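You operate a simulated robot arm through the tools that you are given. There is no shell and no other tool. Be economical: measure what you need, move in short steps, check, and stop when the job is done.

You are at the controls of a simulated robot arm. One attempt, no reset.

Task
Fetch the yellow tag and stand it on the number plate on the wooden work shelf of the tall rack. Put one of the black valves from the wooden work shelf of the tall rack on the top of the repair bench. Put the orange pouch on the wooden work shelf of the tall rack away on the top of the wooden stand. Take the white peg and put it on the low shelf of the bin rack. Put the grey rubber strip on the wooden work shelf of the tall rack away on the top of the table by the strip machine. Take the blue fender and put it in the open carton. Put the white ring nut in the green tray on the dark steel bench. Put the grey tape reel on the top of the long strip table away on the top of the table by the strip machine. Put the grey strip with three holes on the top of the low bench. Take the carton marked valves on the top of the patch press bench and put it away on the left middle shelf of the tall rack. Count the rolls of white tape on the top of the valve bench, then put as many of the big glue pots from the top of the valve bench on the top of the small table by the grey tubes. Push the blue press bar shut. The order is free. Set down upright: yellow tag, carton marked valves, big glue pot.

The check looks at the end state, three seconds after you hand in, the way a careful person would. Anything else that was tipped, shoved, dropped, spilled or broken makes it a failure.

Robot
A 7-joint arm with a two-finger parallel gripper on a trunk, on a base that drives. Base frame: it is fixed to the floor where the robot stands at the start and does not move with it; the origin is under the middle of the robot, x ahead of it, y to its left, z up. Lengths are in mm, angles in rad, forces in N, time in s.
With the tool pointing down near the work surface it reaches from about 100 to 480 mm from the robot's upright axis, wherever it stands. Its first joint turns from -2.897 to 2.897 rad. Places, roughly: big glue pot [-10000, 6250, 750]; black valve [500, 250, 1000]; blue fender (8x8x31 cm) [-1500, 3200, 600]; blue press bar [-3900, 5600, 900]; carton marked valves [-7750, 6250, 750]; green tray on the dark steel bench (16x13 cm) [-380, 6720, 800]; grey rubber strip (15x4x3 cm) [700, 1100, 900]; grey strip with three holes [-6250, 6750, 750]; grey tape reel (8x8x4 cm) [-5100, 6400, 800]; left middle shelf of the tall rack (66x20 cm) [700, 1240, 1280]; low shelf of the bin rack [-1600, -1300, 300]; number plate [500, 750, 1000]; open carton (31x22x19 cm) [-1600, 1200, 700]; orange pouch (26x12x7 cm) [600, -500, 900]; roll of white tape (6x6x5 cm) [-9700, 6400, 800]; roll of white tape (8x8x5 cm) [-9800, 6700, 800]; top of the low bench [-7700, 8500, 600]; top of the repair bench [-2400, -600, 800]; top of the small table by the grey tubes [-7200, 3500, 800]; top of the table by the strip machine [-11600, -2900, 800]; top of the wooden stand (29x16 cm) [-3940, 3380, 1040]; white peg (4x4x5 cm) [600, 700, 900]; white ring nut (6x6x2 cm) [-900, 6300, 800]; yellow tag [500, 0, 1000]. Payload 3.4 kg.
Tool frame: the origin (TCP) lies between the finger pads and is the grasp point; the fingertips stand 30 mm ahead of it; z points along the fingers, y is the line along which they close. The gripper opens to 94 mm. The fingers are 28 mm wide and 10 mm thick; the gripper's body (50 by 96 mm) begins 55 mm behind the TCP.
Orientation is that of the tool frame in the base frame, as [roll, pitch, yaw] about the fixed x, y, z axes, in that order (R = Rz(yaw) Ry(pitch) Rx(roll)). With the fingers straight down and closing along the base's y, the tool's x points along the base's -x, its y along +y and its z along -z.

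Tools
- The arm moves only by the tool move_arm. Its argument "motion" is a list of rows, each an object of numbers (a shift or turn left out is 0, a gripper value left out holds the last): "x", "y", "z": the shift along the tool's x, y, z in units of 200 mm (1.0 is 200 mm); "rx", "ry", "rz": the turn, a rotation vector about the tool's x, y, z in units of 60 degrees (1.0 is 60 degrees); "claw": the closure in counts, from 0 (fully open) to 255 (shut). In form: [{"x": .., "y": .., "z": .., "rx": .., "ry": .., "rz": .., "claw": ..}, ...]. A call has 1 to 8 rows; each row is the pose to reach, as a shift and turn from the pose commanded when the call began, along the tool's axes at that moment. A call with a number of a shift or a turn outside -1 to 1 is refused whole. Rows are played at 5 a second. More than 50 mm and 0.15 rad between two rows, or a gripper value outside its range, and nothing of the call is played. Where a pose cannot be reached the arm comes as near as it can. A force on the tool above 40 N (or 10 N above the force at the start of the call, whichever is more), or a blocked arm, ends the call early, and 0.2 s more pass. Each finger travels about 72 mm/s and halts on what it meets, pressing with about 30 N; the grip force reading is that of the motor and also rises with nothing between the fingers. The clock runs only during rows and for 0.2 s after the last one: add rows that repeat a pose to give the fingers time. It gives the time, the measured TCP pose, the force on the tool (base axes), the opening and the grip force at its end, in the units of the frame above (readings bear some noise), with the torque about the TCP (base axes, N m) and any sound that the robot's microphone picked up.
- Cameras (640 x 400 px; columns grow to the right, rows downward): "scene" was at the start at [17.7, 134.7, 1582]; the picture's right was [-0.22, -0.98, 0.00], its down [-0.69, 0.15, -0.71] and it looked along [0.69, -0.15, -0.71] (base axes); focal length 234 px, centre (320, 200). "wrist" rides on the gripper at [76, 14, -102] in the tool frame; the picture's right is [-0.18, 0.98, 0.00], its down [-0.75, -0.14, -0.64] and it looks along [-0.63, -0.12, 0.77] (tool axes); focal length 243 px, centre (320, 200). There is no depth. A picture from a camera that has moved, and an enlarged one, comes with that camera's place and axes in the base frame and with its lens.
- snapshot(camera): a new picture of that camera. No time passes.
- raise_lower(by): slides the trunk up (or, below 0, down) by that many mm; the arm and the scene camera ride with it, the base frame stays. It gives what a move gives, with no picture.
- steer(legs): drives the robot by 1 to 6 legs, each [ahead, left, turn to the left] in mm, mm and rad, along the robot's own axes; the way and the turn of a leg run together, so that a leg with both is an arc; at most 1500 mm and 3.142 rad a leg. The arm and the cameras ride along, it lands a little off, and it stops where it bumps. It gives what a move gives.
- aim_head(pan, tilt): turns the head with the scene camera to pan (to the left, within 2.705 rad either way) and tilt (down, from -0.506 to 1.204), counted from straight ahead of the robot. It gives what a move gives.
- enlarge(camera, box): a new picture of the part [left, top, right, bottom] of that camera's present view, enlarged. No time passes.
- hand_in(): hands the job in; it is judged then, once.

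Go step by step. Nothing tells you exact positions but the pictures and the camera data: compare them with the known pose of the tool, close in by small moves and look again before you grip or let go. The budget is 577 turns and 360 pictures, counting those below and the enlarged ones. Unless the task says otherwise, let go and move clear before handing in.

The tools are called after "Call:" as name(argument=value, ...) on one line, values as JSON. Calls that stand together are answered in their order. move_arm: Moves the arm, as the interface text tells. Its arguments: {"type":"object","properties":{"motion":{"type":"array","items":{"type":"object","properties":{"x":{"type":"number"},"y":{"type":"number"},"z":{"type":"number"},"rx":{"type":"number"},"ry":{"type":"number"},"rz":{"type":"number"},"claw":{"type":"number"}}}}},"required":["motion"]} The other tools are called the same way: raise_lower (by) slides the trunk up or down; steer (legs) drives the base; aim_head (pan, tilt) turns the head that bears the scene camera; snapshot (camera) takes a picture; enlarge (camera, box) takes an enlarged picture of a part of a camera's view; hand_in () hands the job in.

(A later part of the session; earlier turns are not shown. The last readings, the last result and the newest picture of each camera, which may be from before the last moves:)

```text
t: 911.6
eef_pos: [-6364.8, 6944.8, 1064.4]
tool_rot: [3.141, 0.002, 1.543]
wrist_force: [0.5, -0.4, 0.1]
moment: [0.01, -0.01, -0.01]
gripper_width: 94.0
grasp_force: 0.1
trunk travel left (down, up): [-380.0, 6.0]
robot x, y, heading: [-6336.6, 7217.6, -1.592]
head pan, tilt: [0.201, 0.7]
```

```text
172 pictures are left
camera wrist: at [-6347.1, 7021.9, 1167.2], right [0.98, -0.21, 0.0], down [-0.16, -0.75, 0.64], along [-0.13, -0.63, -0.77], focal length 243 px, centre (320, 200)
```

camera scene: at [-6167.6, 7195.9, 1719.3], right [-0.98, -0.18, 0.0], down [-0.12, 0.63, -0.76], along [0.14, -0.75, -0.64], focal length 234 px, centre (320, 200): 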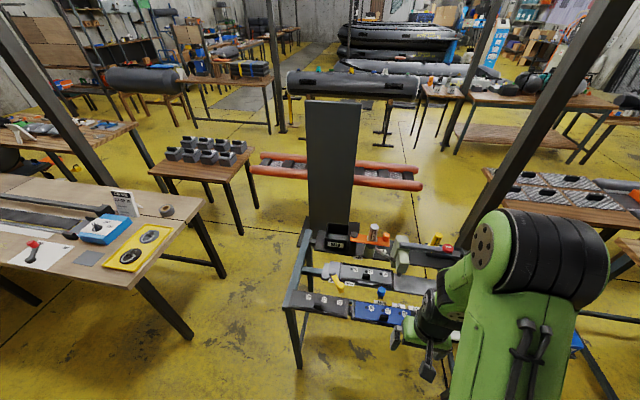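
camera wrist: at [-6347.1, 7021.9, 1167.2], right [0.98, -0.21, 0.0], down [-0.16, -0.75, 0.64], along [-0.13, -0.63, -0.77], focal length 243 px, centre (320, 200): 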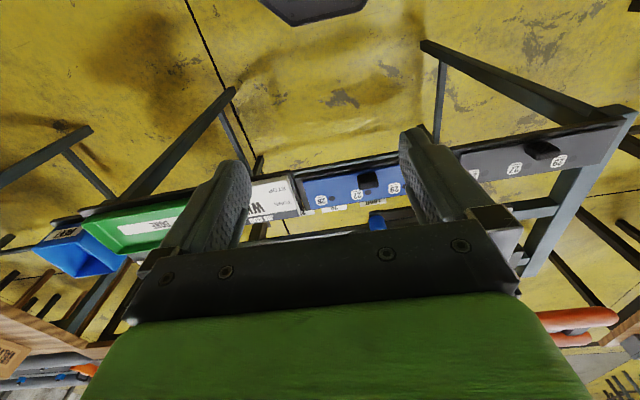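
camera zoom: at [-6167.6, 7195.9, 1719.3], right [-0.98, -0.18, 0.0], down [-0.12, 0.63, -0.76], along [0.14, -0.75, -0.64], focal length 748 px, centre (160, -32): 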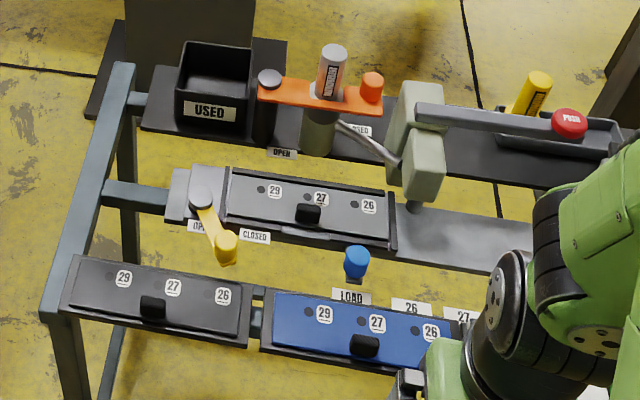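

The machine frame holds three strips with holes: a black, a blue and a grey one (in a clamp with a yellow lever). I need a closer look to be sure which and whether it is locked.

Call:
steer(legs=[[60, 250, 0.02]])

Call:
aim_head(pan=-0.1, tilt=0.9)

Call:
snapshot(camera="scene")

Call:
enlarge(camera="scene", box=[290, 140, 450, 240])

```text
t: 913.5
eef_pos: [-6104.5, 6880.5, 1063.1]
tool_rot: [3.141, 0.003, 1.551]
wrist_force: [0.3, -0.7, -0.1]
moment: [0.01, 0.0, 0.02]
gripper_width: 94.1
grasp_force: 0.0
trunk travel left (down, up): [-380.0, 6.0]
robot x, y, heading: [-6077.9, 7159.5, -1.583]
head pan, tilt: [0.201, 0.7]
```

```text
t: 914.3
eef_pos: [-6105.0, 6880.5, 1063.9]
tool_rot: [3.139, 0.003, 1.552]
wrist_force: [0.8, -0.1, 1.0]
moment: [-0.01, 0.01, 0.01]
gripper_width: 93.9
grasp_force: 0.0
trunk travel left (down, up): [-380.0, 6.0]
robot x, y, heading: [-6080.2, 7161.4, -1.582]
head pan, tilt: [-0.099, 0.901]
```

```text
171 pictures are left
camera scene: at [-5935.1, 7142.2, 1703.3], right [-0.99, 0.11, 0.0], down [0.09, 0.78, -0.62], along [-0.07, -0.62, -0.78], focal length 234 px, centre (320, 200)
```

scene: 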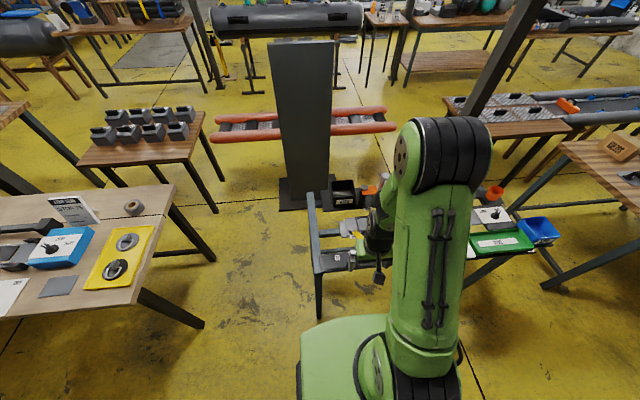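

```text
4.00 times, centred on (370, 190) of scene
camera zoom: at [-5935.1, 7142.2, 1703.3], right [-0.99, 0.11, 0.0], down [0.09, 0.78, -0.62], along [-0.07, -0.62, -0.78], focal length 935 px, centre (120, 240)
```

zoom: 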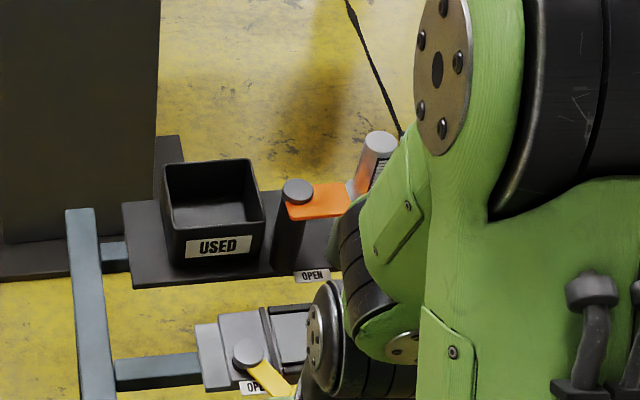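

Call:
move_arm(motion=[{"x": -0.15, "y": -0.18}, {"x": -0.3, "y": -0.36}, {"x": -0.45, "y": -0.54}, {"x": -0.6, "y": -0.7}, {"x": -0.75, "y": -0.8}])

Call:
snapshot(camera="wrist")

```text
t: 915.5
eef_pos: [-6268.1, 6732.8, 1061.5]
tool_rot: [3.139, 0.003, 1.551]
wrist_force: [0.8, 0.4, -0.2]
moment: [0.0, 0.0, 0.02]
gripper_width: 94.2
grasp_force: 0.1
trunk travel left (down, up): [-380.0, 6.0]
robot x, y, heading: [-6080.2, 7158.4, -1.577]
head pan, tilt: [-0.099, 0.901]
```

```text
169 pictures are left
camera wrist: at [-6251.2, 6809.4, 1165.8], right [0.98, -0.2, 0.0], down [-0.16, -0.75, 0.64], along [-0.13, -0.63, -0.77], focal length 243 px, centre (320, 200)
```

wrist: 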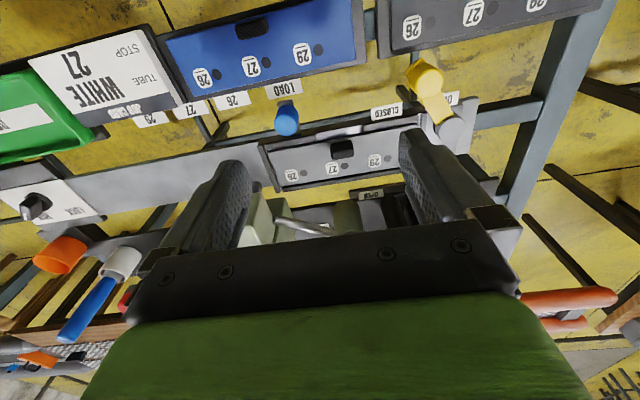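

Call:
enlarge(camera="wrist", box=[140, 0, 620, 240])

Call:
enlarge(camera="wrist", box=[230, 60, 480, 220])

```text
1.33 times, centred on (380, 120) of wrist
camera zoom: at [-6251.2, 6809.4, 1165.8], right [0.98, -0.2, 0.0], down [-0.16, -0.75, 0.64], along [-0.13, -0.63, -0.77], focal length 324 px, centre (240, 307)
```

zoom: 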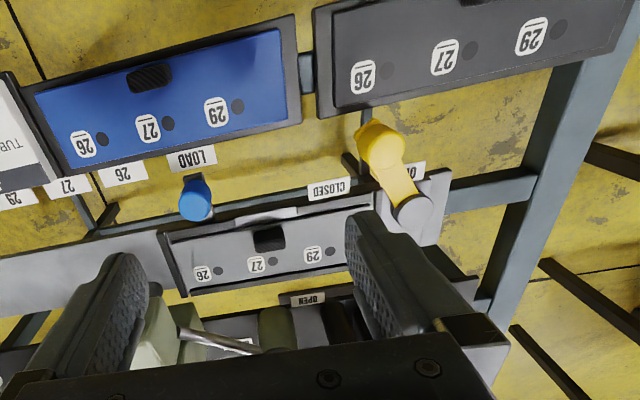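

```text
2.50 times, centred on (355, 140) of wrist
camera zoom: at [-6251.2, 6809.4, 1165.8], right [0.98, -0.2, 0.0], down [-0.16, -0.75, 0.64], along [-0.13, -0.63, -0.77], focal length 606 px, centre (232, 350)
```

zoom: 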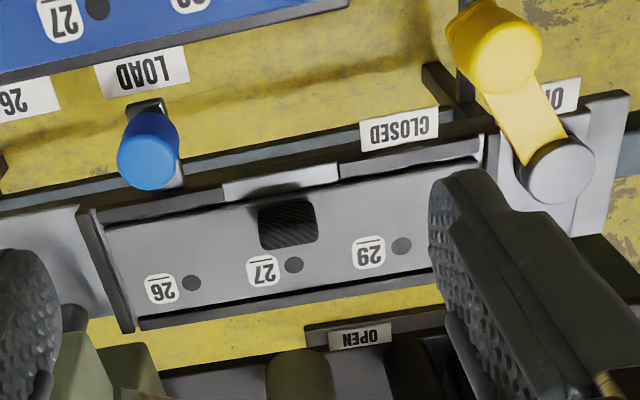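

The light-grey strip in the middle jig is the one; the yellow lever appears to point to OPEN. I move closer for a second bearing on its black handle.

Call:
move_arm(motion=[{"x": 0.1, "z": 0.2}, {"x": 0.2, "z": 0.3}])

Call:
snapshot(camera="wrist")

Call:
enlarge(camera="wrist", box=[230, 60, 480, 220])

```text
t: 916.1
eef_pos: [-6266.9, 6772.4, 1002.9]
tool_rot: [3.14, 0.003, 1.553]
wrist_force: [0.1, 0.3, -0.2]
moment: [-0.02, 0.04, 0.01]
gripper_width: 94.2
grasp_force: 0.1
trunk travel left (down, up): [-380.0, 6.0]
robot x, y, heading: [-6076.4, 7159.0, -1.579]
head pan, tilt: [-0.099, 0.901]
```

```text
166 pictures are left
camera wrist: at [-6250.1, 6850.1, 1105.9], right [0.98, -0.2, 0.0], down [-0.16, -0.75, 0.64], along [-0.13, -0.63, -0.76], focal length 243 px, centre (320, 200)
```

wrist: 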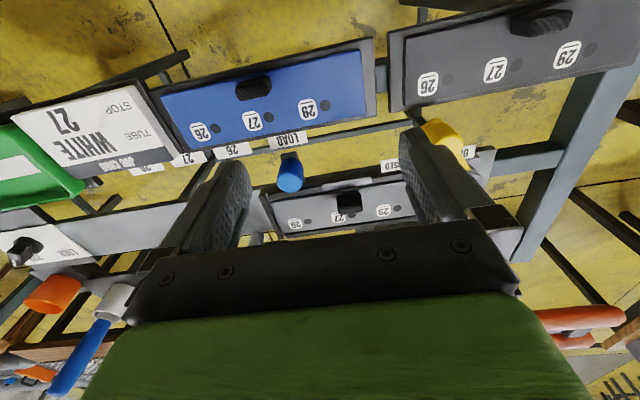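

```text
2.50 times, centred on (355, 140) of wrist
camera zoom: at [-6250.1, 6850.1, 1105.9], right [0.98, -0.2, 0.0], down [-0.16, -0.75, 0.64], along [-0.13, -0.63, -0.76], focal length 606 px, centre (232, 350)
```

zoom: 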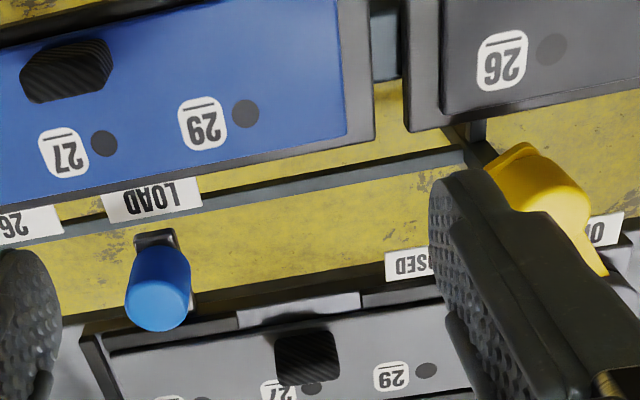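

Call:
move_arm(motion=[{"x": -0.2, "y": 0.02, "claw": 90}, {"x": -0.4, "y": 0.05}, {"x": -0.61, "y": 0.07}, {"x": -0.61, "y": 0.07, "z": 0.15}])

Call:
snapshot(camera="wrist")

```text
t: 917.1
eef_pos: [-6256.1, 6651.9, 974.5]
tool_rot: [3.141, 0.002, 1.55]
wrist_force: [-0.7, -0.1, -0.3]
moment: [0.02, -0.01, 0.03]
gripper_width: 60.8
grasp_force: 0.0
trunk travel left (down, up): [-380.0, 6.0]
robot x, y, heading: [-6076.8, 7160.7, -1.583]
head pan, tilt: [-0.099, 0.901]
```

```text
164 pictures are left
camera wrist: at [-6239.4, 6729.3, 1077.1], right [0.98, -0.2, 0.0], down [-0.16, -0.75, 0.64], along [-0.13, -0.63, -0.77], focal length 243 px, centre (320, 200)
```

wrist: 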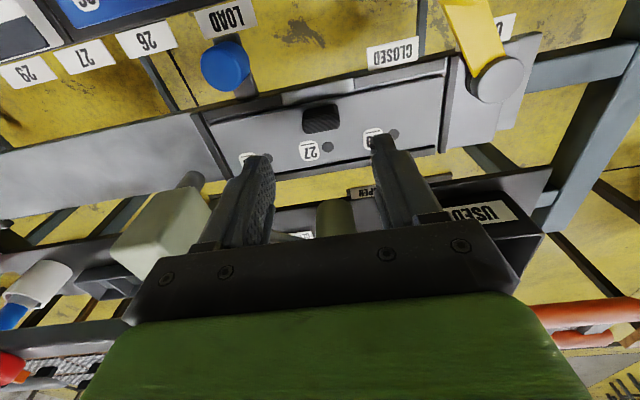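

Call:
move_arm(motion=[{"x": 0.02, "y": 0.01, "z": 0.2}, {"x": 0.02, "y": 0.01, "z": 0.32}, {"x": 0.02, "y": 0.01, "z": 0.37}, {"x": 0.02, "y": 0.01, "z": 0.4}])

Call:
snapshot(camera="wrist")

```text
t: 918.1
eef_pos: [-6256.2, 6655.8, 899.5]
tool_rot: [-3.141, 0.012, 1.553]
wrist_force: [-0.8, 3.2, 40.1]
moment: [0.23, -0.55, 0.1]
gripper_width: 60.7
grasp_force: 0.1
trunk travel left (down, up): [-380.0, 6.0]
robot x, y, heading: [-6075.3, 7157.5, -1.583]
head pan, tilt: [-0.099, 0.901]
```

```text
163 pictures are left
camera wrist: at [-6237.8, 6733.7, 1002.2], right [0.98, -0.2, 0.0], down [-0.15, -0.74, 0.65], along [-0.13, -0.64, -0.76], focal length 243 px, centre (320, 200)
```

wrist: 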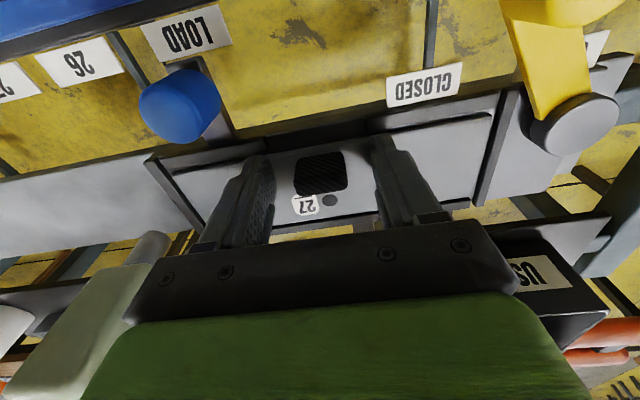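

Call:
move_arm(motion=[{"z": -0.025}, {"z": -0.025, "claw": 255}, {"z": -0.025, "claw": 255}, {"z": -0.025, "claw": 255}, {"z": -0.025, "claw": 255}])

Call:
move_arm(motion=[{"z": -0.01}, {"z": -0.03}, {"z": -0.05}, {"z": -0.08}])

Call:
snapshot(camera="wrist")

```text
t: 919.3
eef_pos: [-6253.3, 6655.9, 899.9]
tool_rot: [3.14, 0.003, 1.552]
wrist_force: [0.1, 1.0, 13.5]
moment: [-0.15, 0.11, 0.19]
gripper_width: 29.6
grasp_force: 30.3
trunk travel left (down, up): [-380.0, 6.0]
robot x, y, heading: [-6078.1, 7159.1, -1.579]
head pan, tilt: [-0.099, 0.901]
```

```text
t: 920.3
eef_pos: [-6251.7, 6655.4, 915.9]
tool_rot: [3.14, 0.002, 1.552]
wrist_force: [-0.7, 0.6, -0.9]
moment: [0.01, 0.01, 0.04]
gripper_width: 29.3
grasp_force: 29.8
trunk travel left (down, up): [-380.0, 6.0]
robot x, y, heading: [-6077.9, 7157.3, -1.581]
head pan, tilt: [-0.099, 0.901]
```

```text
162 pictures are left
camera wrist: at [-6236.3, 6732.9, 1018.6], right [0.98, -0.2, 0.0], down [-0.16, -0.75, 0.64], along [-0.13, -0.63, -0.77], focal length 243 px, centre (320, 200)
```

wrist: 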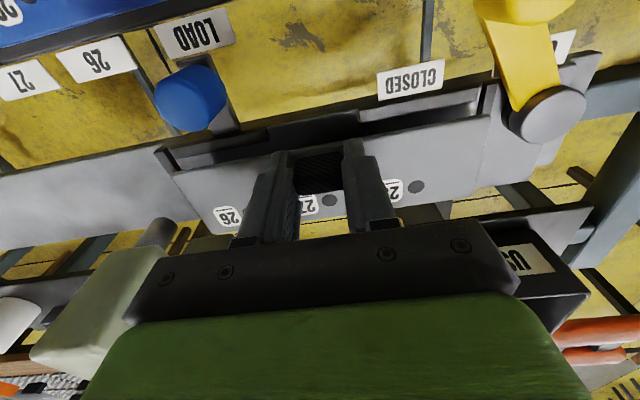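

The strip came free. Lift it out and head to the low bench by the wall.

Call:
move_arm(motion=[{"z": -0.2}, {"z": -0.4}, {"z": -0.6}, {"z": -0.75}, {"z": -0.75, "x": 0.2}, {"z": -0.75, "x": 0.4}, {"z": -0.75, "x": 0.6, "y": 0.1}, {"z": -0.75, "x": 0.8, "y": 0.2}])

Call:
snapshot(camera="wrist")

Call:
steer(legs=[[-250, 0, 0], [0, 0, -3.14]])

Call:
aim_head(pan=0.9, tilt=0.6)

Call:
snapshot(camera="scene")

```text
t: 922.1
eef_pos: [-6212.3, 6815.5, 1065.6]
tool_rot: [3.14, 0.005, 1.552]
wrist_force: [-0.9, 0.8, -0.6]
moment: [0.0, -0.02, 0.02]
gripper_width: 29.5
grasp_force: 29.7
trunk travel left (down, up): [-380.0, 6.0]
robot x, y, heading: [-6075.3, 7158.8, -1.587]
head pan, tilt: [-0.099, 0.901]
```

```text
161 pictures are left
camera wrist: at [-6196.4, 6893.9, 1168.8], right [0.98, -0.2, 0.0], down [-0.16, -0.75, 0.65], along [-0.13, -0.63, -0.76], focal length 243 px, centre (320, 200)
```

wrist: 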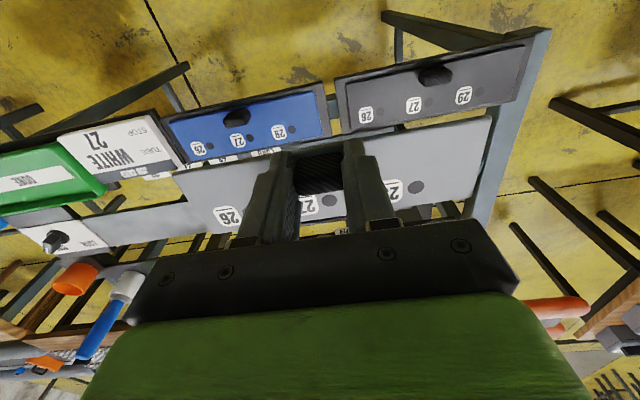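

```text
t: 931.4
eef_pos: [-5924.3, 7744.1, 1065.2]
tool_rot: [-3.141, 0.002, -1.629]
wrist_force: [-0.3, -0.5, -0.4]
moment: [-0.04, -0.02, 0.0]
gripper_width: 29.3
grasp_force: 30.2
trunk travel left (down, up): [-380.0, 6.0]
robot x, y, heading: [-6072.0, 7405.2, 1.524]
head pan, tilt: [-0.099, 0.901]
```

```text
t: 932.6
eef_pos: [-5924.3, 7743.7, 1064.3]
tool_rot: [3.14, 0.002, -1.628]
wrist_force: [-0.3, 0.7, -0.9]
moment: [-0.07, 0.02, 0.04]
gripper_width: 29.5
grasp_force: 29.8
trunk travel left (down, up): [-380.0, 6.0]
robot x, y, heading: [-6073.5, 7407.9, 1.524]
head pan, tilt: [0.901, 0.6]
```

```text
160 pictures are left
camera scene: at [-6296.7, 7412.3, 1728.0], right [0.66, 0.75, 0.0], down [0.42, -0.37, -0.82], along [-0.62, 0.54, -0.57], focal length 234 px, centre (320, 200)
```

scene: 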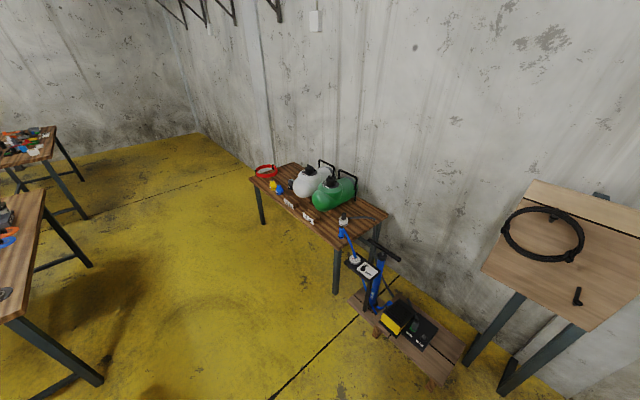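

Call:
enlarge(camera="scene", box=[235, 140, 415, 260])

```text
3.33 times, centred on (325, 200) of scene
camera zoom: at [-6296.7, 7412.3, 1728.0], right [0.66, 0.75, 0.0], down [0.42, -0.37, -0.82], along [-0.62, 0.54, -0.57], focal length 779 px, centre (303, 200)
```

zoom: 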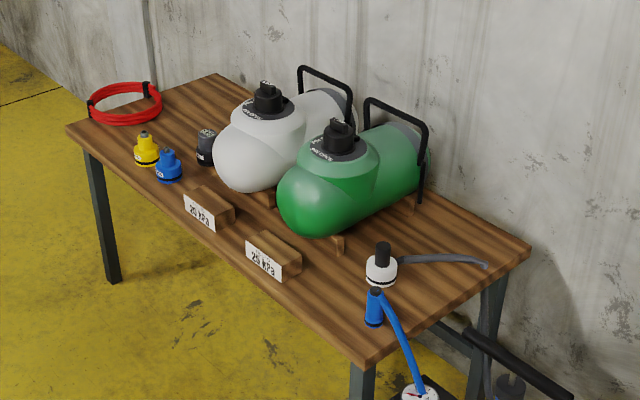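

Free spot at the front-left of the low bench, centred near (-8125,8260). I drive there, keeping the strip high.

Call:
steer(legs=[[0, 1030, 0.047], [0, 1020, 0], [420, 0, 0]])

Call:
move_arm(motion=[{"y": 0.2}, {"y": 0.4}, {"y": 0.6}, {"y": 0.72}])

Call:
snapshot(camera="wrist")

Call:
aim_head(pan=0.0, tilt=0.9)

Call:
snapshot(camera="scene")

```text
t: 945.0
eef_pos: [-7965.5, 8218.6, 1063.8]
tool_rot: [3.142, 0.002, -1.605]
wrist_force: [1.0, 0.0, -1.2]
moment: [-0.02, 0.02, -0.03]
gripper_width: 29.6
grasp_force: 30.1
trunk travel left (down, up): [-380.0, 6.0]
robot x, y, heading: [-8107.1, 7876.1, 1.543]
head pan, tilt: [0.901, 0.6]
```

```text
t: 946.0
eef_pos: [-8112.0, 8223.7, 1062.7]
tool_rot: [-3.142, 0.003, -1.604]
wrist_force: [-1.2, 0.0, -0.6]
moment: [-0.06, 0.0, 0.03]
gripper_width: 29.6
grasp_force: 29.5
trunk travel left (down, up): [-380.0, 6.0]
robot x, y, heading: [-8105.0, 7879.4, 1.548]
head pan, tilt: [0.901, 0.6]
```

```text
158 pictures are left
camera wrist: at [-8127.9, 8149.3, 1165.9], right [-0.98, 0.22, 0.0], down [0.17, 0.75, 0.64], along [0.14, 0.63, -0.77], focal length 243 px, centre (320, 200)
```

wrist: 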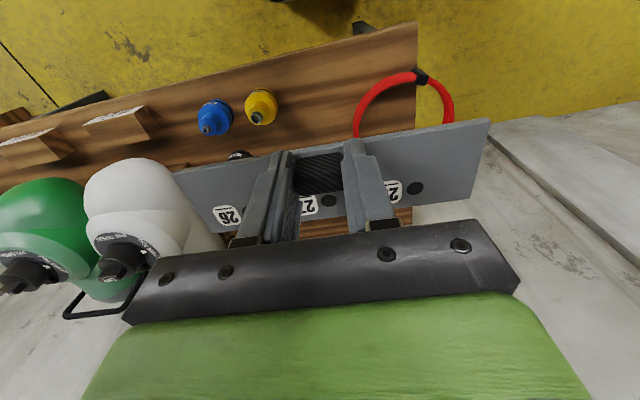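

```text
t: 947.2
eef_pos: [-8112.1, 8223.9, 1062.4]
tool_rot: [3.141, 0.001, -1.604]
wrist_force: [0.0, 0.3, -1.4]
moment: [-0.02, 0.01, -0.01]
gripper_width: 29.4
grasp_force: 29.8
trunk travel left (down, up): [-380.0, 6.0]
robot x, y, heading: [-8108.0, 7873.6, 1.546]
head pan, tilt: [0.0, 0.901]
```

```text
157 pictures are left
camera scene: at [-8259.8, 7896.0, 1703.2], right [1.0, -0.02, 0.0], down [-0.02, -0.78, -0.62], along [0.01, 0.62, -0.78], focal length 234 px, centre (320, 200)
```

scene: 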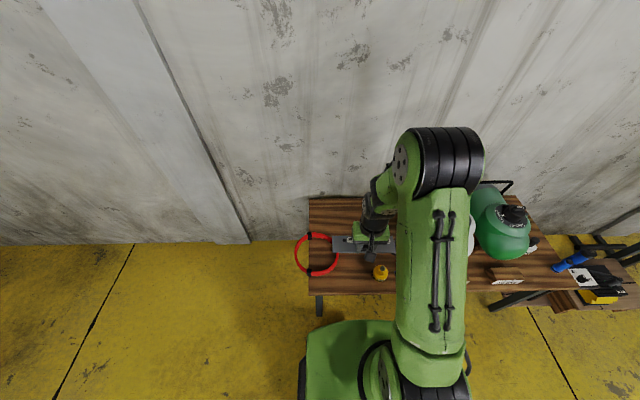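

The gap between red ring and yellow fitting suits the strip turned lengthwise away from me. I rotate the tool 90°, then position over (-8118,8355).

Call:
move_arm(motion=[{"rz": 0.14}, {"rz": 0.28}, {"rz": 0.42}, {"rz": 0.56}, {"rz": 0.7}, {"rz": 0.84}, {"rz": 0.98}])

Call:
move_arm(motion=[{"rz": 0.14}, {"rz": 0.28}, {"rz": 0.42}, {"rz": 0.5}])

Call:
move_arm(motion=[{"y": 0.2}, {"y": 0.4}, {"y": 0.6}, {"y": 0.65}])

Call:
raise_lower(by=-280)

Call:
snapshot(camera="wrist")

Call:
snapshot(camera="scene")

```text
t: 948.8
eef_pos: [-8108.9, 8221.5, 1064.3]
tool_rot: [3.138, -0.001, -2.634]
wrist_force: [-0.1, -0.3, -1.2]
moment: [-0.04, 0.03, -0.02]
gripper_width: 29.4
grasp_force: 29.6
trunk travel left (down, up): [-380.0, 6.0]
robot x, y, heading: [-8102.4, 7875.3, 1.542]
head pan, tilt: [0.0, 0.901]
```

```text
t: 949.8
eef_pos: [-8109.3, 8223.5, 1065.3]
tool_rot: [3.141, -0.001, 3.127]
wrist_force: [0.5, -0.1, -1.7]
moment: [0.02, 0.0, 0.0]
gripper_width: 29.5
grasp_force: 29.8
trunk travel left (down, up): [-380.0, 6.0]
robot x, y, heading: [-8108.9, 7879.3, 1.544]
head pan, tilt: [0.0, 0.901]
```

```text
t: 950.8
eef_pos: [-8106.1, 8350.2, 1069.0]
tool_rot: [3.139, -0.004, 3.128]
wrist_force: [-0.5, 0.2, -1.0]
moment: [-0.02, 0.01, 0.01]
gripper_width: 29.6
grasp_force: 29.7
trunk travel left (down, up): [-380.0, 6.0]
robot x, y, heading: [-8109.1, 7875.6, 1.546]
head pan, tilt: [0.0, 0.901]
```

```text
t: 953.6
eef_pos: [-8106.7, 8351.0, 788.7]
tool_rot: [3.14, 0.001, 3.13]
wrist_force: [-0.4, -0.7, -1.5]
moment: [0.02, 0.02, -0.03]
gripper_width: 29.7
grasp_force: 30.3
trunk travel left (down, up): [-100.0, 286.0]
robot x, y, heading: [-8105.6, 7874.7, 1.545]
head pan, tilt: [0.0, 0.901]
```

```text
156 pictures are left
camera wrist: at [-8182.0, 8367.0, 892.4], right [0.2, 0.98, 0.0], down [0.75, -0.15, 0.64], along [0.63, -0.12, -0.77], focal length 243 px, centre (320, 200)
```

wrist: 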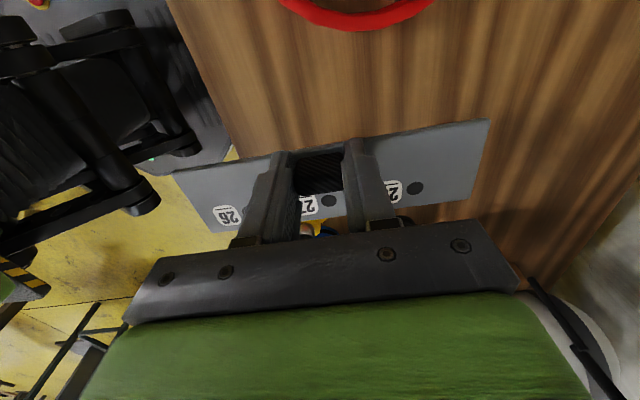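

```text
155 pictures are left
camera scene: at [-8259.7, 7895.9, 1423.3], right [1.0, -0.03, 0.0], down [-0.02, -0.78, -0.62], along [0.02, 0.62, -0.78], focal length 234 px, centre (320, 200)
```

scene: 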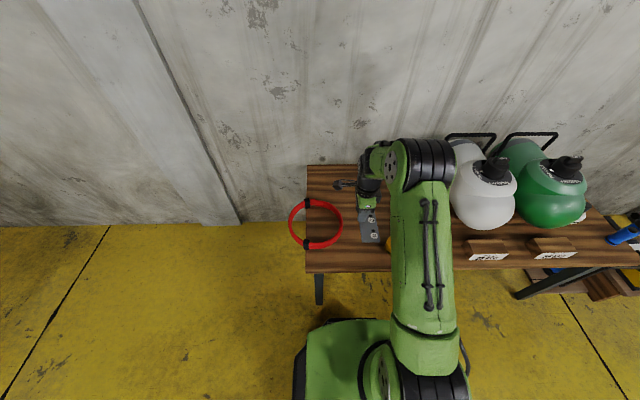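

Call:
move_arm(motion=[{"x": -0.06, "y": 0.075, "z": 0.1}, {"x": -0.06, "y": 0.075, "z": 0.3}, {"x": -0.06, "y": 0.075, "z": 0.5}, {"x": -0.06, "y": 0.075, "z": 0.62}])

Call:
snapshot(camera="wrist")

```text
t: 954.6
eef_pos: [-8095.0, 8367.4, 663.8]
tool_rot: [3.138, -0.001, 3.129]
wrist_force: [-0.6, 0.3, -0.4]
moment: [0.02, 0.0, 0.01]
gripper_width: 29.6
grasp_force: 29.8
trunk travel left (down, up): [-100.0, 286.0]
robot x, y, heading: [-8105.8, 7877.4, 1.544]
head pan, tilt: [0.0, 0.901]
```

```text
154 pictures are left
camera wrist: at [-8170.7, 8383.0, 768.1], right [0.2, 0.98, 0.0], down [0.75, -0.15, 0.64], along [0.63, -0.12, -0.77], focal length 243 px, centre (320, 200)
```

wrist: 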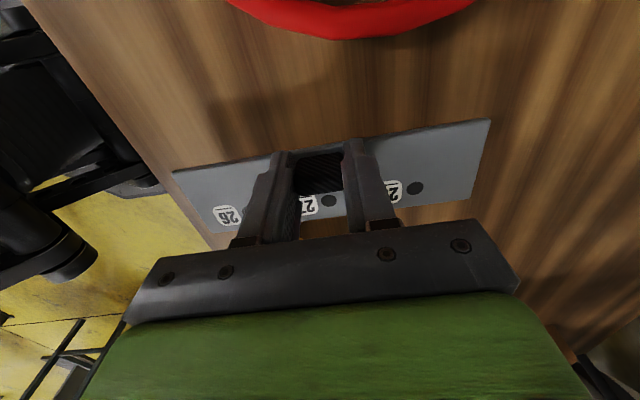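

Call:
move_arm(motion=[{"y": 0.12}, {"y": 0.12, "z": 0.05}, {"y": 0.12, "z": 0.08}, {"y": 0.12, "z": 0.1}, {"y": 0.12, "z": 0.12}, {"y": 0.12, "z": 0.14}, {"y": 0.12, "z": 0.16}, {"y": 0.12, "z": 0.18}])

Call:
snapshot(camera="wrist")

```text
t: 956.4
eef_pos: [-8094.2, 8393.2, 634.5]
tool_rot: [3.129, 0.001, 3.129]
wrist_force: [-0.1, -4.9, 23.7]
moment: [-1.16, 0.04, 0.05]
gripper_width: 29.5
grasp_force: 29.6
trunk travel left (down, up): [-100.0, 286.0]
robot x, y, heading: [-8105.4, 7873.1, 1.549]
head pan, tilt: [0.0, 0.901]
stopped in row 8: the force on the tool passed its limit at 46 N (the readings are from after the stop); the commanded pose is now the measured one
```

```text
153 pictures are left
camera wrist: at [-8169.6, 8407.6, 739.8], right [0.2, 0.98, 0.01], down [0.75, -0.16, 0.64], along [0.63, -0.12, -0.77], focal length 243 px, centre (320, 200)
```

wrist: 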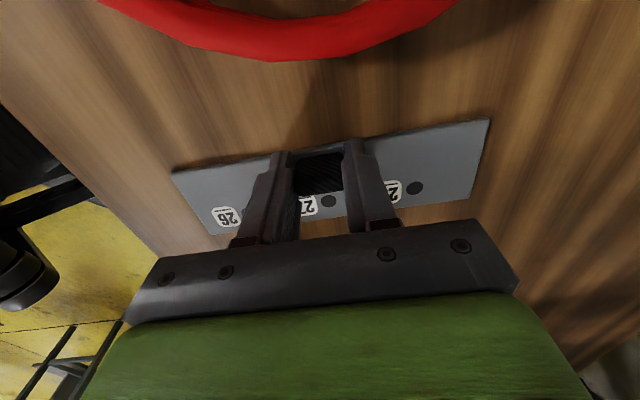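

Contact at z≈634. Release and rise.

Call:
move_arm(motion=[{"z": -0.01}, {"z": -0.01, "claw": 150}, {"z": -0.01, "claw": 110}, {"z": -0.01, "claw": 110}, {"z": -0.1, "claw": 110}, {"z": -0.3}, {"z": -0.5}, {"z": -0.7}])

Call:
snapshot(camera="wrist")

```text
t: 958.2
eef_pos: [-8094.7, 8392.0, 773.5]
tool_rot: [3.133, 0.0, 3.128]
wrist_force: [0.4, -0.2, -0.1]
moment: [0.01, 0.02, 0.0]
gripper_width: 53.5
grasp_force: 0.0
trunk travel left (down, up): [-100.0, 286.0]
robot x, y, heading: [-8106.2, 7876.2, 1.551]
head pan, tilt: [0.0, 0.901]
```

```text
152 pictures are left
camera wrist: at [-8169.5, 8408.2, 877.4], right [0.2, 0.98, 0.01], down [0.75, -0.16, 0.64], along [0.63, -0.12, -0.77], focal length 243 px, centre (320, 200)
```

wrist: 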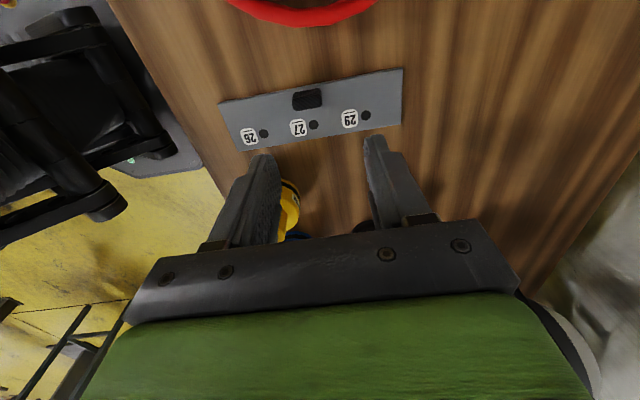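

Strip placed. Now the grey tape reel on the long table: undo the rotation, raise, and drive to the gap beside the table's left end.

Call:
raise_lower(by=200)

Call:
move_arm(motion=[{"y": -0.2, "claw": 0}, {"y": -0.4, "rz": -0.14}, {"y": -0.6, "rz": -0.28}, {"y": -0.8, "rz": -0.42}, {"y": -0.9, "rz": -0.56}, {"y": -0.9, "rz": -0.7}, {"y": -0.9, "rz": -0.84}, {"y": -0.9, "rz": -0.98}])

Call:
move_arm(motion=[{"rz": -0.14, "z": -0.1}, {"rz": -0.28, "z": -0.2}, {"rz": -0.42, "z": -0.3}, {"rz": -0.52, "z": -0.4}])

Call:
steer(legs=[[-400, 0, 0.02], [0, -1240, 0], [0, -1240, 0], [0, 0, 3.14]])

Call:
aim_head(pan=0.3, tilt=0.7)

Call:
snapshot(camera="scene")

```text
t: 960.4
eef_pos: [-8094.8, 8392.7, 972.0]
tool_rot: [3.134, 0.0, 3.13]
wrist_force: [-0.2, 0.0, -0.1]
moment: [-0.05, 0.0, 0.0]
gripper_width: 53.4
grasp_force: 0.1
trunk travel left (down, up): [-300.0, 86.0]
robot x, y, heading: [-8104.4, 7875.0, 1.546]
head pan, tilt: [0.0, 0.901]
```

```text
t: 962.2
eef_pos: [-8096.0, 8212.6, 970.6]
tool_rot: [3.137, 0.009, -2.124]
wrist_force: [-1.0, 0.3, -0.3]
moment: [-0.01, -0.02, -0.01]
gripper_width: 93.8
grasp_force: 0.1
trunk travel left (down, up): [-300.0, 86.0]
robot x, y, heading: [-8106.3, 7877.3, 1.548]
head pan, tilt: [0.0, 0.901]
```

```text
t: 963.2
eef_pos: [-8096.5, 8211.1, 1049.3]
tool_rot: [-3.141, 0.01, -1.583]
wrist_force: [-0.5, 0.4, 0.1]
moment: [0.0, 0.02, -0.02]
gripper_width: 94.0
grasp_force: 0.0
trunk travel left (down, up): [-300.0, 86.0]
robot x, y, heading: [-8104.2, 7877.4, 1.542]
head pan, tilt: [0.0, 0.901]
```

```text
t: 984.8
eef_pos: [-5609.5, 7220.1, 1049.8]
tool_rot: [3.141, 0.01, 1.681]
wrist_force: [0.7, 0.6, -0.3]
moment: [0.0, 0.0, 0.05]
gripper_width: 94.1
grasp_force: 0.1
trunk travel left (down, up): [-300.0, 86.0]
robot x, y, heading: [-5642.9, 7555.7, -1.468]
head pan, tilt: [0.0, 0.901]
```

```text
t: 985.6
eef_pos: [-5610.9, 7219.9, 1048.4]
tool_rot: [3.141, 0.009, 1.68]
wrist_force: [-1.0, 0.5, 0.0]
moment: [0.0, 0.0, -0.01]
gripper_width: 94.0
grasp_force: 0.1
trunk travel left (down, up): [-300.0, 86.0]
robot x, y, heading: [-5643.1, 7553.6, -1.476]
head pan, tilt: [0.3, 0.7]
```

```text
151 pictures are left
camera scene: at [-5465.5, 7550.8, 1639.1], right [-0.92, -0.39, 0.0], down [-0.25, 0.59, -0.76], along [0.3, -0.7, -0.64], focal length 234 px, centre (320, 200)
```

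scene: 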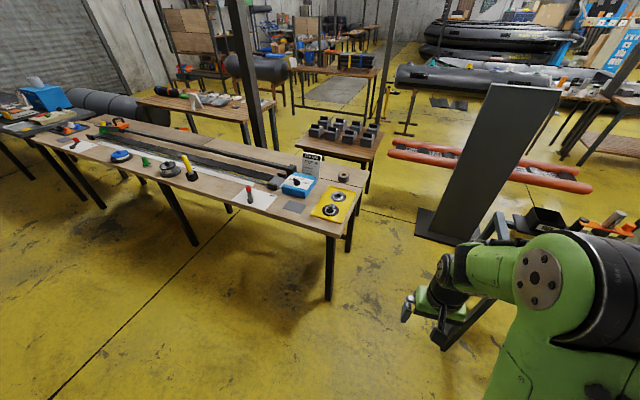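

Call:
steer(legs=[[0, 0, -0.095], [450, 70, 0], [420, 0, 0]])

Call:
aim_head(pan=0.8, tilt=0.9)

Call:
snapshot(camera="scene")

```text
t: 991.0
eef_pos: [-5569.0, 6345.9, 1048.9]
tool_rot: [3.141, 0.01, 1.585]
wrist_force: [0.1, 0.1, 0.4]
moment: [-0.04, 0.04, 0.02]
gripper_width: 94.2
grasp_force: 0.1
trunk travel left (down, up): [-300.0, 86.0]
robot x, y, heading: [-5569.8, 6684.2, -1.567]
head pan, tilt: [0.3, 0.7]
```

```text
t: 991.9
eef_pos: [-5569.0, 6345.1, 1048.8]
tool_rot: [-3.141, 0.01, 1.586]
wrist_force: [1.1, -1.3, 0.5]
moment: [0.01, 0.02, -0.01]
gripper_width: 94.0
grasp_force: 0.1
trunk travel left (down, up): [-300.0, 86.0]
robot x, y, heading: [-5567.8, 6682.5, -1.567]
head pan, tilt: [0.799, 0.901]
```

```text
150 pictures are left
camera scene: at [-5363.6, 6689.2, 1623.0], right [-0.7, -0.72, 0.0], down [-0.56, 0.55, -0.62], along [0.45, -0.43, -0.78], focal length 234 px, centre (320, 200)
```

scene: 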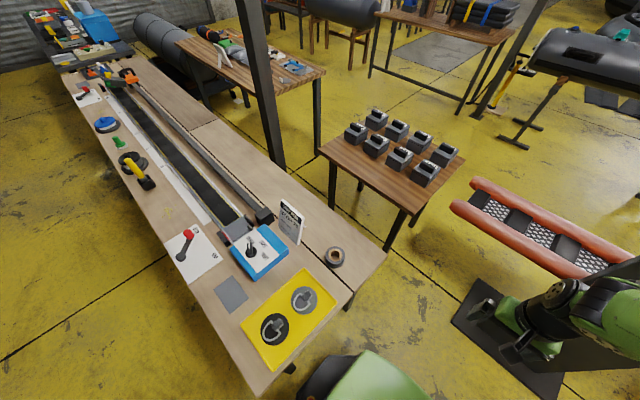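

Call:
enlarge(camera="scene", box=[200, 190, 400, 390])

```text
2.00 times, centred on (300, 290) of scene
camera zoom: at [-5363.6, 6689.2, 1623.0], right [-0.7, -0.72, 0.0], down [-0.56, 0.55, -0.62], along [0.45, -0.43, -0.78], focal length 468 px, centre (360, 20)
```

zoom: 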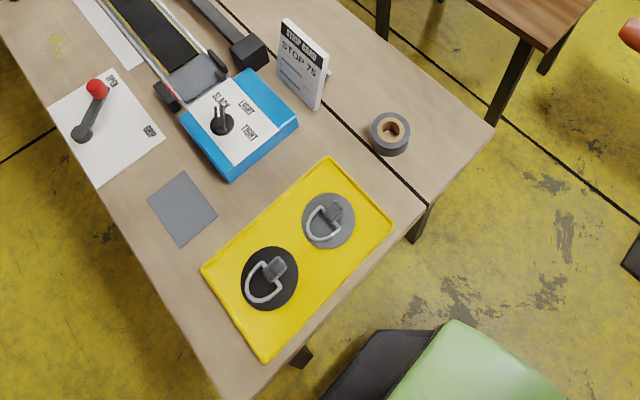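

Reel (grey with brown core) at about (-5150,6414). Move 110 mm further in and swing the arm left over it.

Call:
steer(legs=[[110, 0, 0]])

Call:
move_arm(motion=[{"y": 0.2, "x": 0.1}, {"y": 0.4, "x": 0.2}, {"y": 0.6, "x": 0.3}, {"y": 0.8, "x": 0.4}, {"y": 1.0, "x": 0.5}])

Call:
move_arm(motion=[{"y": 0.2, "x": 0.07}, {"y": 0.4, "x": 0.14}, {"y": 0.6, "x": 0.21}, {"y": 0.8, "x": 0.28}, {"y": 0.95, "x": 0.35}])

Call:
snapshot(camera="wrist")

```text
t: 993.1
eef_pos: [-5566.0, 6235.4, 1048.0]
tool_rot: [3.141, 0.009, 1.586]
wrist_force: [0.2, -0.1, -0.2]
moment: [0.02, -0.04, 0.03]
gripper_width: 94.0
grasp_force: 0.1
trunk travel left (down, up): [-300.0, 86.0]
robot x, y, heading: [-5564.1, 6570.6, -1.569]
head pan, tilt: [0.799, 0.901]
```

```text
t: 994.3
eef_pos: [-5366.8, 6340.9, 1045.6]
tool_rot: [-3.141, 0.01, 1.587]
wrist_force: [0.4, -0.4, 1.0]
moment: [-0.01, 0.01, -0.01]
gripper_width: 94.0
grasp_force: 0.1
trunk travel left (down, up): [-300.0, 86.0]
robot x, y, heading: [-5569.2, 6574.4, -1.564]
head pan, tilt: [0.799, 0.901]
```

```text
t: 995.5
eef_pos: [-5179.9, 6412.7, 1048.7]
tool_rot: [-3.14, 0.011, 1.587]
wrist_force: [-0.1, 0.5, -0.1]
moment: [-0.01, -0.01, -0.01]
gripper_width: 93.8
grasp_force: 0.1
trunk travel left (down, up): [-300.0, 86.0]
robot x, y, heading: [-5566.4, 6571.4, -1.566]
head pan, tilt: [0.799, 0.901]
```

```text
148 pictures are left
camera wrist: at [-5166.0, 6492.1, 1151.4], right [0.99, -0.17, 0.0], down [-0.13, -0.75, 0.65], along [-0.11, -0.64, -0.76], focal length 243 px, centre (320, 200)
```

wrist: 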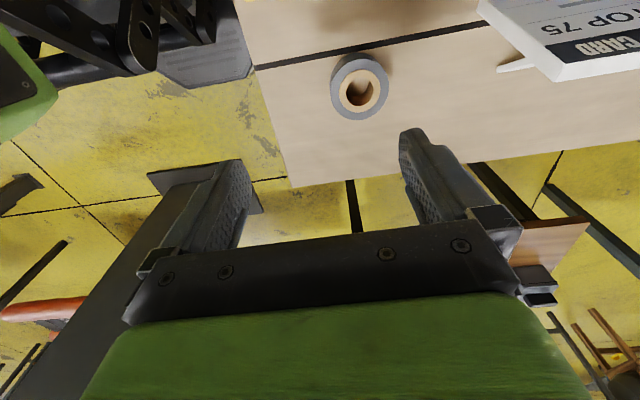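

Call:
move_arm(motion=[{"y": 0.2, "x": -0.05}, {"y": 0.235, "x": -0.08, "z": 0.15}, {"y": 0.235, "x": -0.08, "z": 0.38}, {"y": 0.235, "x": -0.08, "z": 0.6}, {"y": 0.235, "x": -0.08, "z": 0.75}])

Call:
snapshot(camera="wrist")

```text
t: 996.7
eef_pos: [-5134.3, 6396.8, 896.7]
tool_rot: [3.142, 0.009, 1.586]
wrist_force: [0.2, 0.4, 0.2]
moment: [0.0, -0.02, 0.02]
gripper_width: 94.2
grasp_force: 0.0
trunk travel left (down, up): [-300.0, 86.0]
robot x, y, heading: [-5568.8, 6571.0, -1.567]
head pan, tilt: [0.799, 0.901]
```

```text
147 pictures are left
camera wrist: at [-5120.6, 6474.5, 1000.0], right [0.99, -0.17, 0.0], down [-0.13, -0.75, 0.65], along [-0.11, -0.64, -0.76], focal length 243 px, centre (320, 200)
```

wrist: 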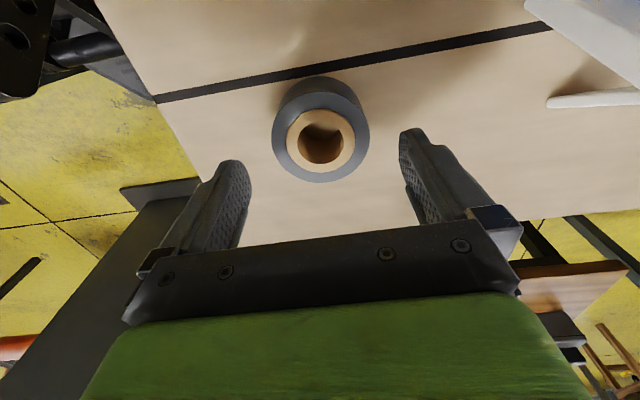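

Call:
move_arm(motion=[{"z": 0.15}, {"z": 0.25}, {"z": 0.3}, {"z": 0.3, "claw": 255}, {"z": 0.3, "claw": 255}, {"z": 0.3, "claw": 255}])

Call:
move_arm(motion=[{"z": -0.1}, {"z": -0.3}, {"z": -0.5}, {"z": -0.7}, {"z": -0.9}])

Call:
snapshot(camera="wrist")

```text
t: 998.1
eef_pos: [-5134.8, 6393.8, 836.4]
tool_rot: [-3.14, 0.008, 1.587]
wrist_force: [0.1, -0.1, 0.4]
moment: [0.04, -0.04, -0.03]
gripper_width: 70.9
grasp_force: 30.0
trunk travel left (down, up): [-300.0, 86.0]
robot x, y, heading: [-5569.5, 6570.3, -1.568]
head pan, tilt: [0.799, 0.901]
```

```text
t: 999.3
eef_pos: [-5129.4, 6396.7, 1013.0]
tool_rot: [-3.141, 0.009, 1.586]
wrist_force: [0.0, -0.4, -1.6]
moment: [-0.01, -0.02, 0.03]
gripper_width: 70.9
grasp_force: 29.8
trunk travel left (down, up): [-300.0, 86.0]
robot x, y, heading: [-5568.7, 6573.9, -1.57]
head pan, tilt: [0.799, 0.901]
```

```text
146 pictures are left
camera wrist: at [-5116.1, 6475.8, 1116.4], right [0.99, -0.17, 0.0], down [-0.13, -0.75, 0.65], along [-0.11, -0.64, -0.76], focal length 243 px, centre (320, 200)
```

wrist: 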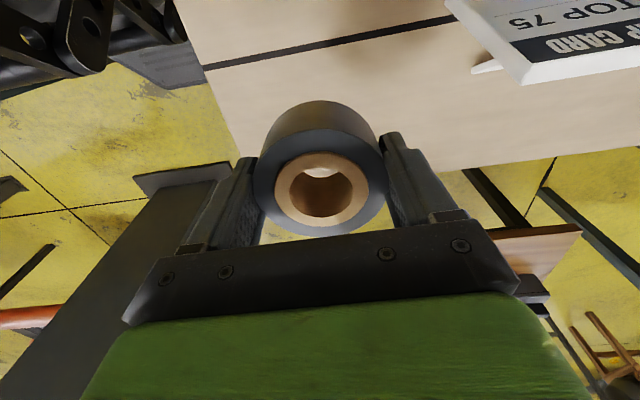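

Reel held. Swing the arm back, leave northward, and take the west passage south to the strip machine table.

Call:
move_arm(motion=[{"y": -0.2, "x": -0.1}, {"y": -0.4, "x": -0.2}, {"y": -0.6, "x": -0.3}, {"y": -0.8, "x": -0.4}, {"y": -1.0, "x": -0.5}])

Call:
move_arm(motion=[{"y": -0.2, "x": -0.02}, {"y": -0.4, "x": -0.04}, {"y": -0.6, "x": -0.06}, {"y": -0.8, "x": -0.08}, {"y": -1.0, "x": -0.1}])

Call:
steer(legs=[[-780, 0, 0], [0, -1500, 0], [0, -1500, 0], [0, -1500, 0], [0, -1450, 0]])

Call:
steer(legs=[[0, 0, 0]])

```text
t: 1000.5
eef_pos: [-5332.2, 6295.0, 1019.6]
tool_rot: [3.14, 0.008, 1.588]
wrist_force: [-0.5, -0.3, -1.0]
moment: [0.04, 0.01, -0.01]
gripper_width: 70.9
grasp_force: 29.9
trunk travel left (down, up): [-300.0, 86.0]
robot x, y, heading: [-5562.6, 6571.1, -1.568]
head pan, tilt: [0.799, 0.901]
```

```text
t: 1001.7
eef_pos: [-5529.9, 6271.3, 1020.3]
tool_rot: [3.141, 0.008, 1.588]
wrist_force: [-0.2, 0.0, -0.5]
moment: [0.0, -0.01, -0.04]
gripper_width: 71.1
grasp_force: 30.0
trunk travel left (down, up): [-300.0, 86.0]
robot x, y, heading: [-5567.4, 6571.3, -1.568]
head pan, tilt: [0.799, 0.901]
```

```text
t: 1033.7
eef_pos: [-11469.8, 7309.1, 1020.4]
tool_rot: [3.141, 0.009, 1.472]
wrist_force: [-0.5, -0.5, -0.4]
moment: [0.0, 0.01, 0.02]
gripper_width: 70.8
grasp_force: 30.2
trunk travel left (down, up): [-300.0, 86.0]
robot x, y, heading: [-11474.5, 7616.1, -1.681]
head pan, tilt: [0.799, 0.901]
```

```text
t: 1034.4
eef_pos: [-11469.5, 7309.8, 1020.1]
tool_rot: [-3.141, 0.007, 1.473]
wrist_force: [0.1, -0.6, -1.0]
moment: [0.02, -0.01, 0.04]
gripper_width: 70.8
grasp_force: 30.0
trunk travel left (down, up): [-300.0, 86.0]
robot x, y, heading: [-11472.6, 7614.4, -1.679]
head pan, tilt: [0.799, 0.901]
```

Call:
steer(legs=[[0, 0, 0.108], [1050, -40, 0], [1050, 0, 0], [1050, 0, 0]])

Call:
aim_head(pan=0.0, tilt=0.3)

Call:
snapshot(camera="scene")

```text
t: 1050.1
eef_pos: [-11479.7, 4227.3, 1020.5]
tool_rot: [3.141, 0.01, 1.573]
wrist_force: [-0.4, -1.0, -0.9]
moment: [0.0, 0.0, 0.03]
gripper_width: 70.6
grasp_force: 30.3
trunk travel left (down, up): [-300.0, 86.0]
robot x, y, heading: [-11515.5, 4530.2, -1.581]
head pan, tilt: [0.799, 0.901]
```

```text
t: 1051.2
eef_pos: [-11478.6, 4228.6, 1021.0]
tool_rot: [3.14, 0.01, 1.574]
wrist_force: [-0.3, 0.5, -1.4]
moment: [0.03, 0.01, -0.02]
gripper_width: 70.9
grasp_force: 30.0
trunk travel left (down, up): [-300.0, 86.0]
robot x, y, heading: [-11512.0, 4528.9, -1.575]
head pan, tilt: [0.0, 0.3]
```

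```text
145 pictures are left
camera scene: at [-11364.2, 4495.3, 1675.2], right [-1.0, 0.01, 0.0], down [0.0, 0.3, -0.96], along [-0.01, -0.95, -0.3], focal length 234 px, centre (320, 200)
```

scene: 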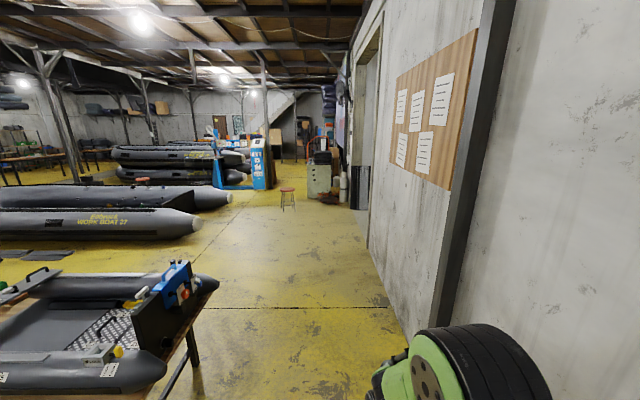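

Call:
steer(legs=[[0, 120, 0.005], [1450, 0, 0], [1450, 0, 0]])

Call:
aim_head(pan=0.1, tilt=0.4)

Call:
snapshot(camera="scene")

```text
t: 1066.3
eef_pos: [-11486.4, 1282.1, 1019.7]
tool_rot: [-3.141, 0.01, 1.501]
wrist_force: [0.2, -0.1, -0.7]
moment: [0.0, 0.0, 0.02]
gripper_width: 70.9
grasp_force: 29.7
trunk travel left (down, up): [-300.0, 86.0]
robot x, y, heading: [-11499.3, 1587.9, -1.655]
head pan, tilt: [0.0, 0.3]
```

```text
t: 1066.9
eef_pos: [-11488.2, 1280.3, 1020.4]
tool_rot: [3.141, 0.009, 1.5]
wrist_force: [0.3, 0.0, -0.3]
moment: [-0.04, -0.03, 0.01]
gripper_width: 70.5
grasp_force: 30.1
trunk travel left (down, up): [-300.0, 86.0]
robot x, y, heading: [-11496.0, 1588.4, -1.651]
head pan, tilt: [0.099, 0.4]
```

```text
144 pictures are left
camera scene: at [-11344.2, 1541.4, 1666.0], right [-1.0, -0.02, 0.0], down [-0.01, 0.39, -0.92], along [0.02, -0.92, -0.39], focal length 234 px, centre (320, 200)
```

scene: 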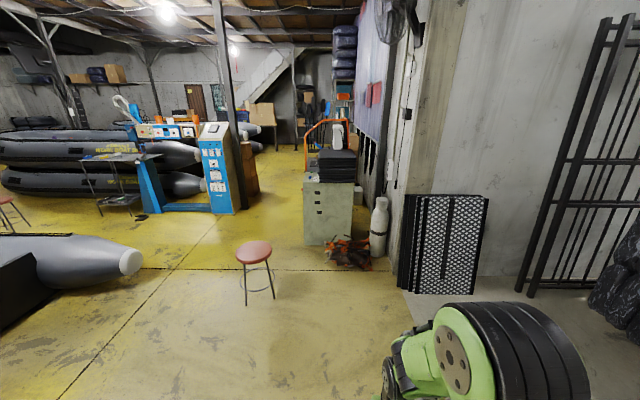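

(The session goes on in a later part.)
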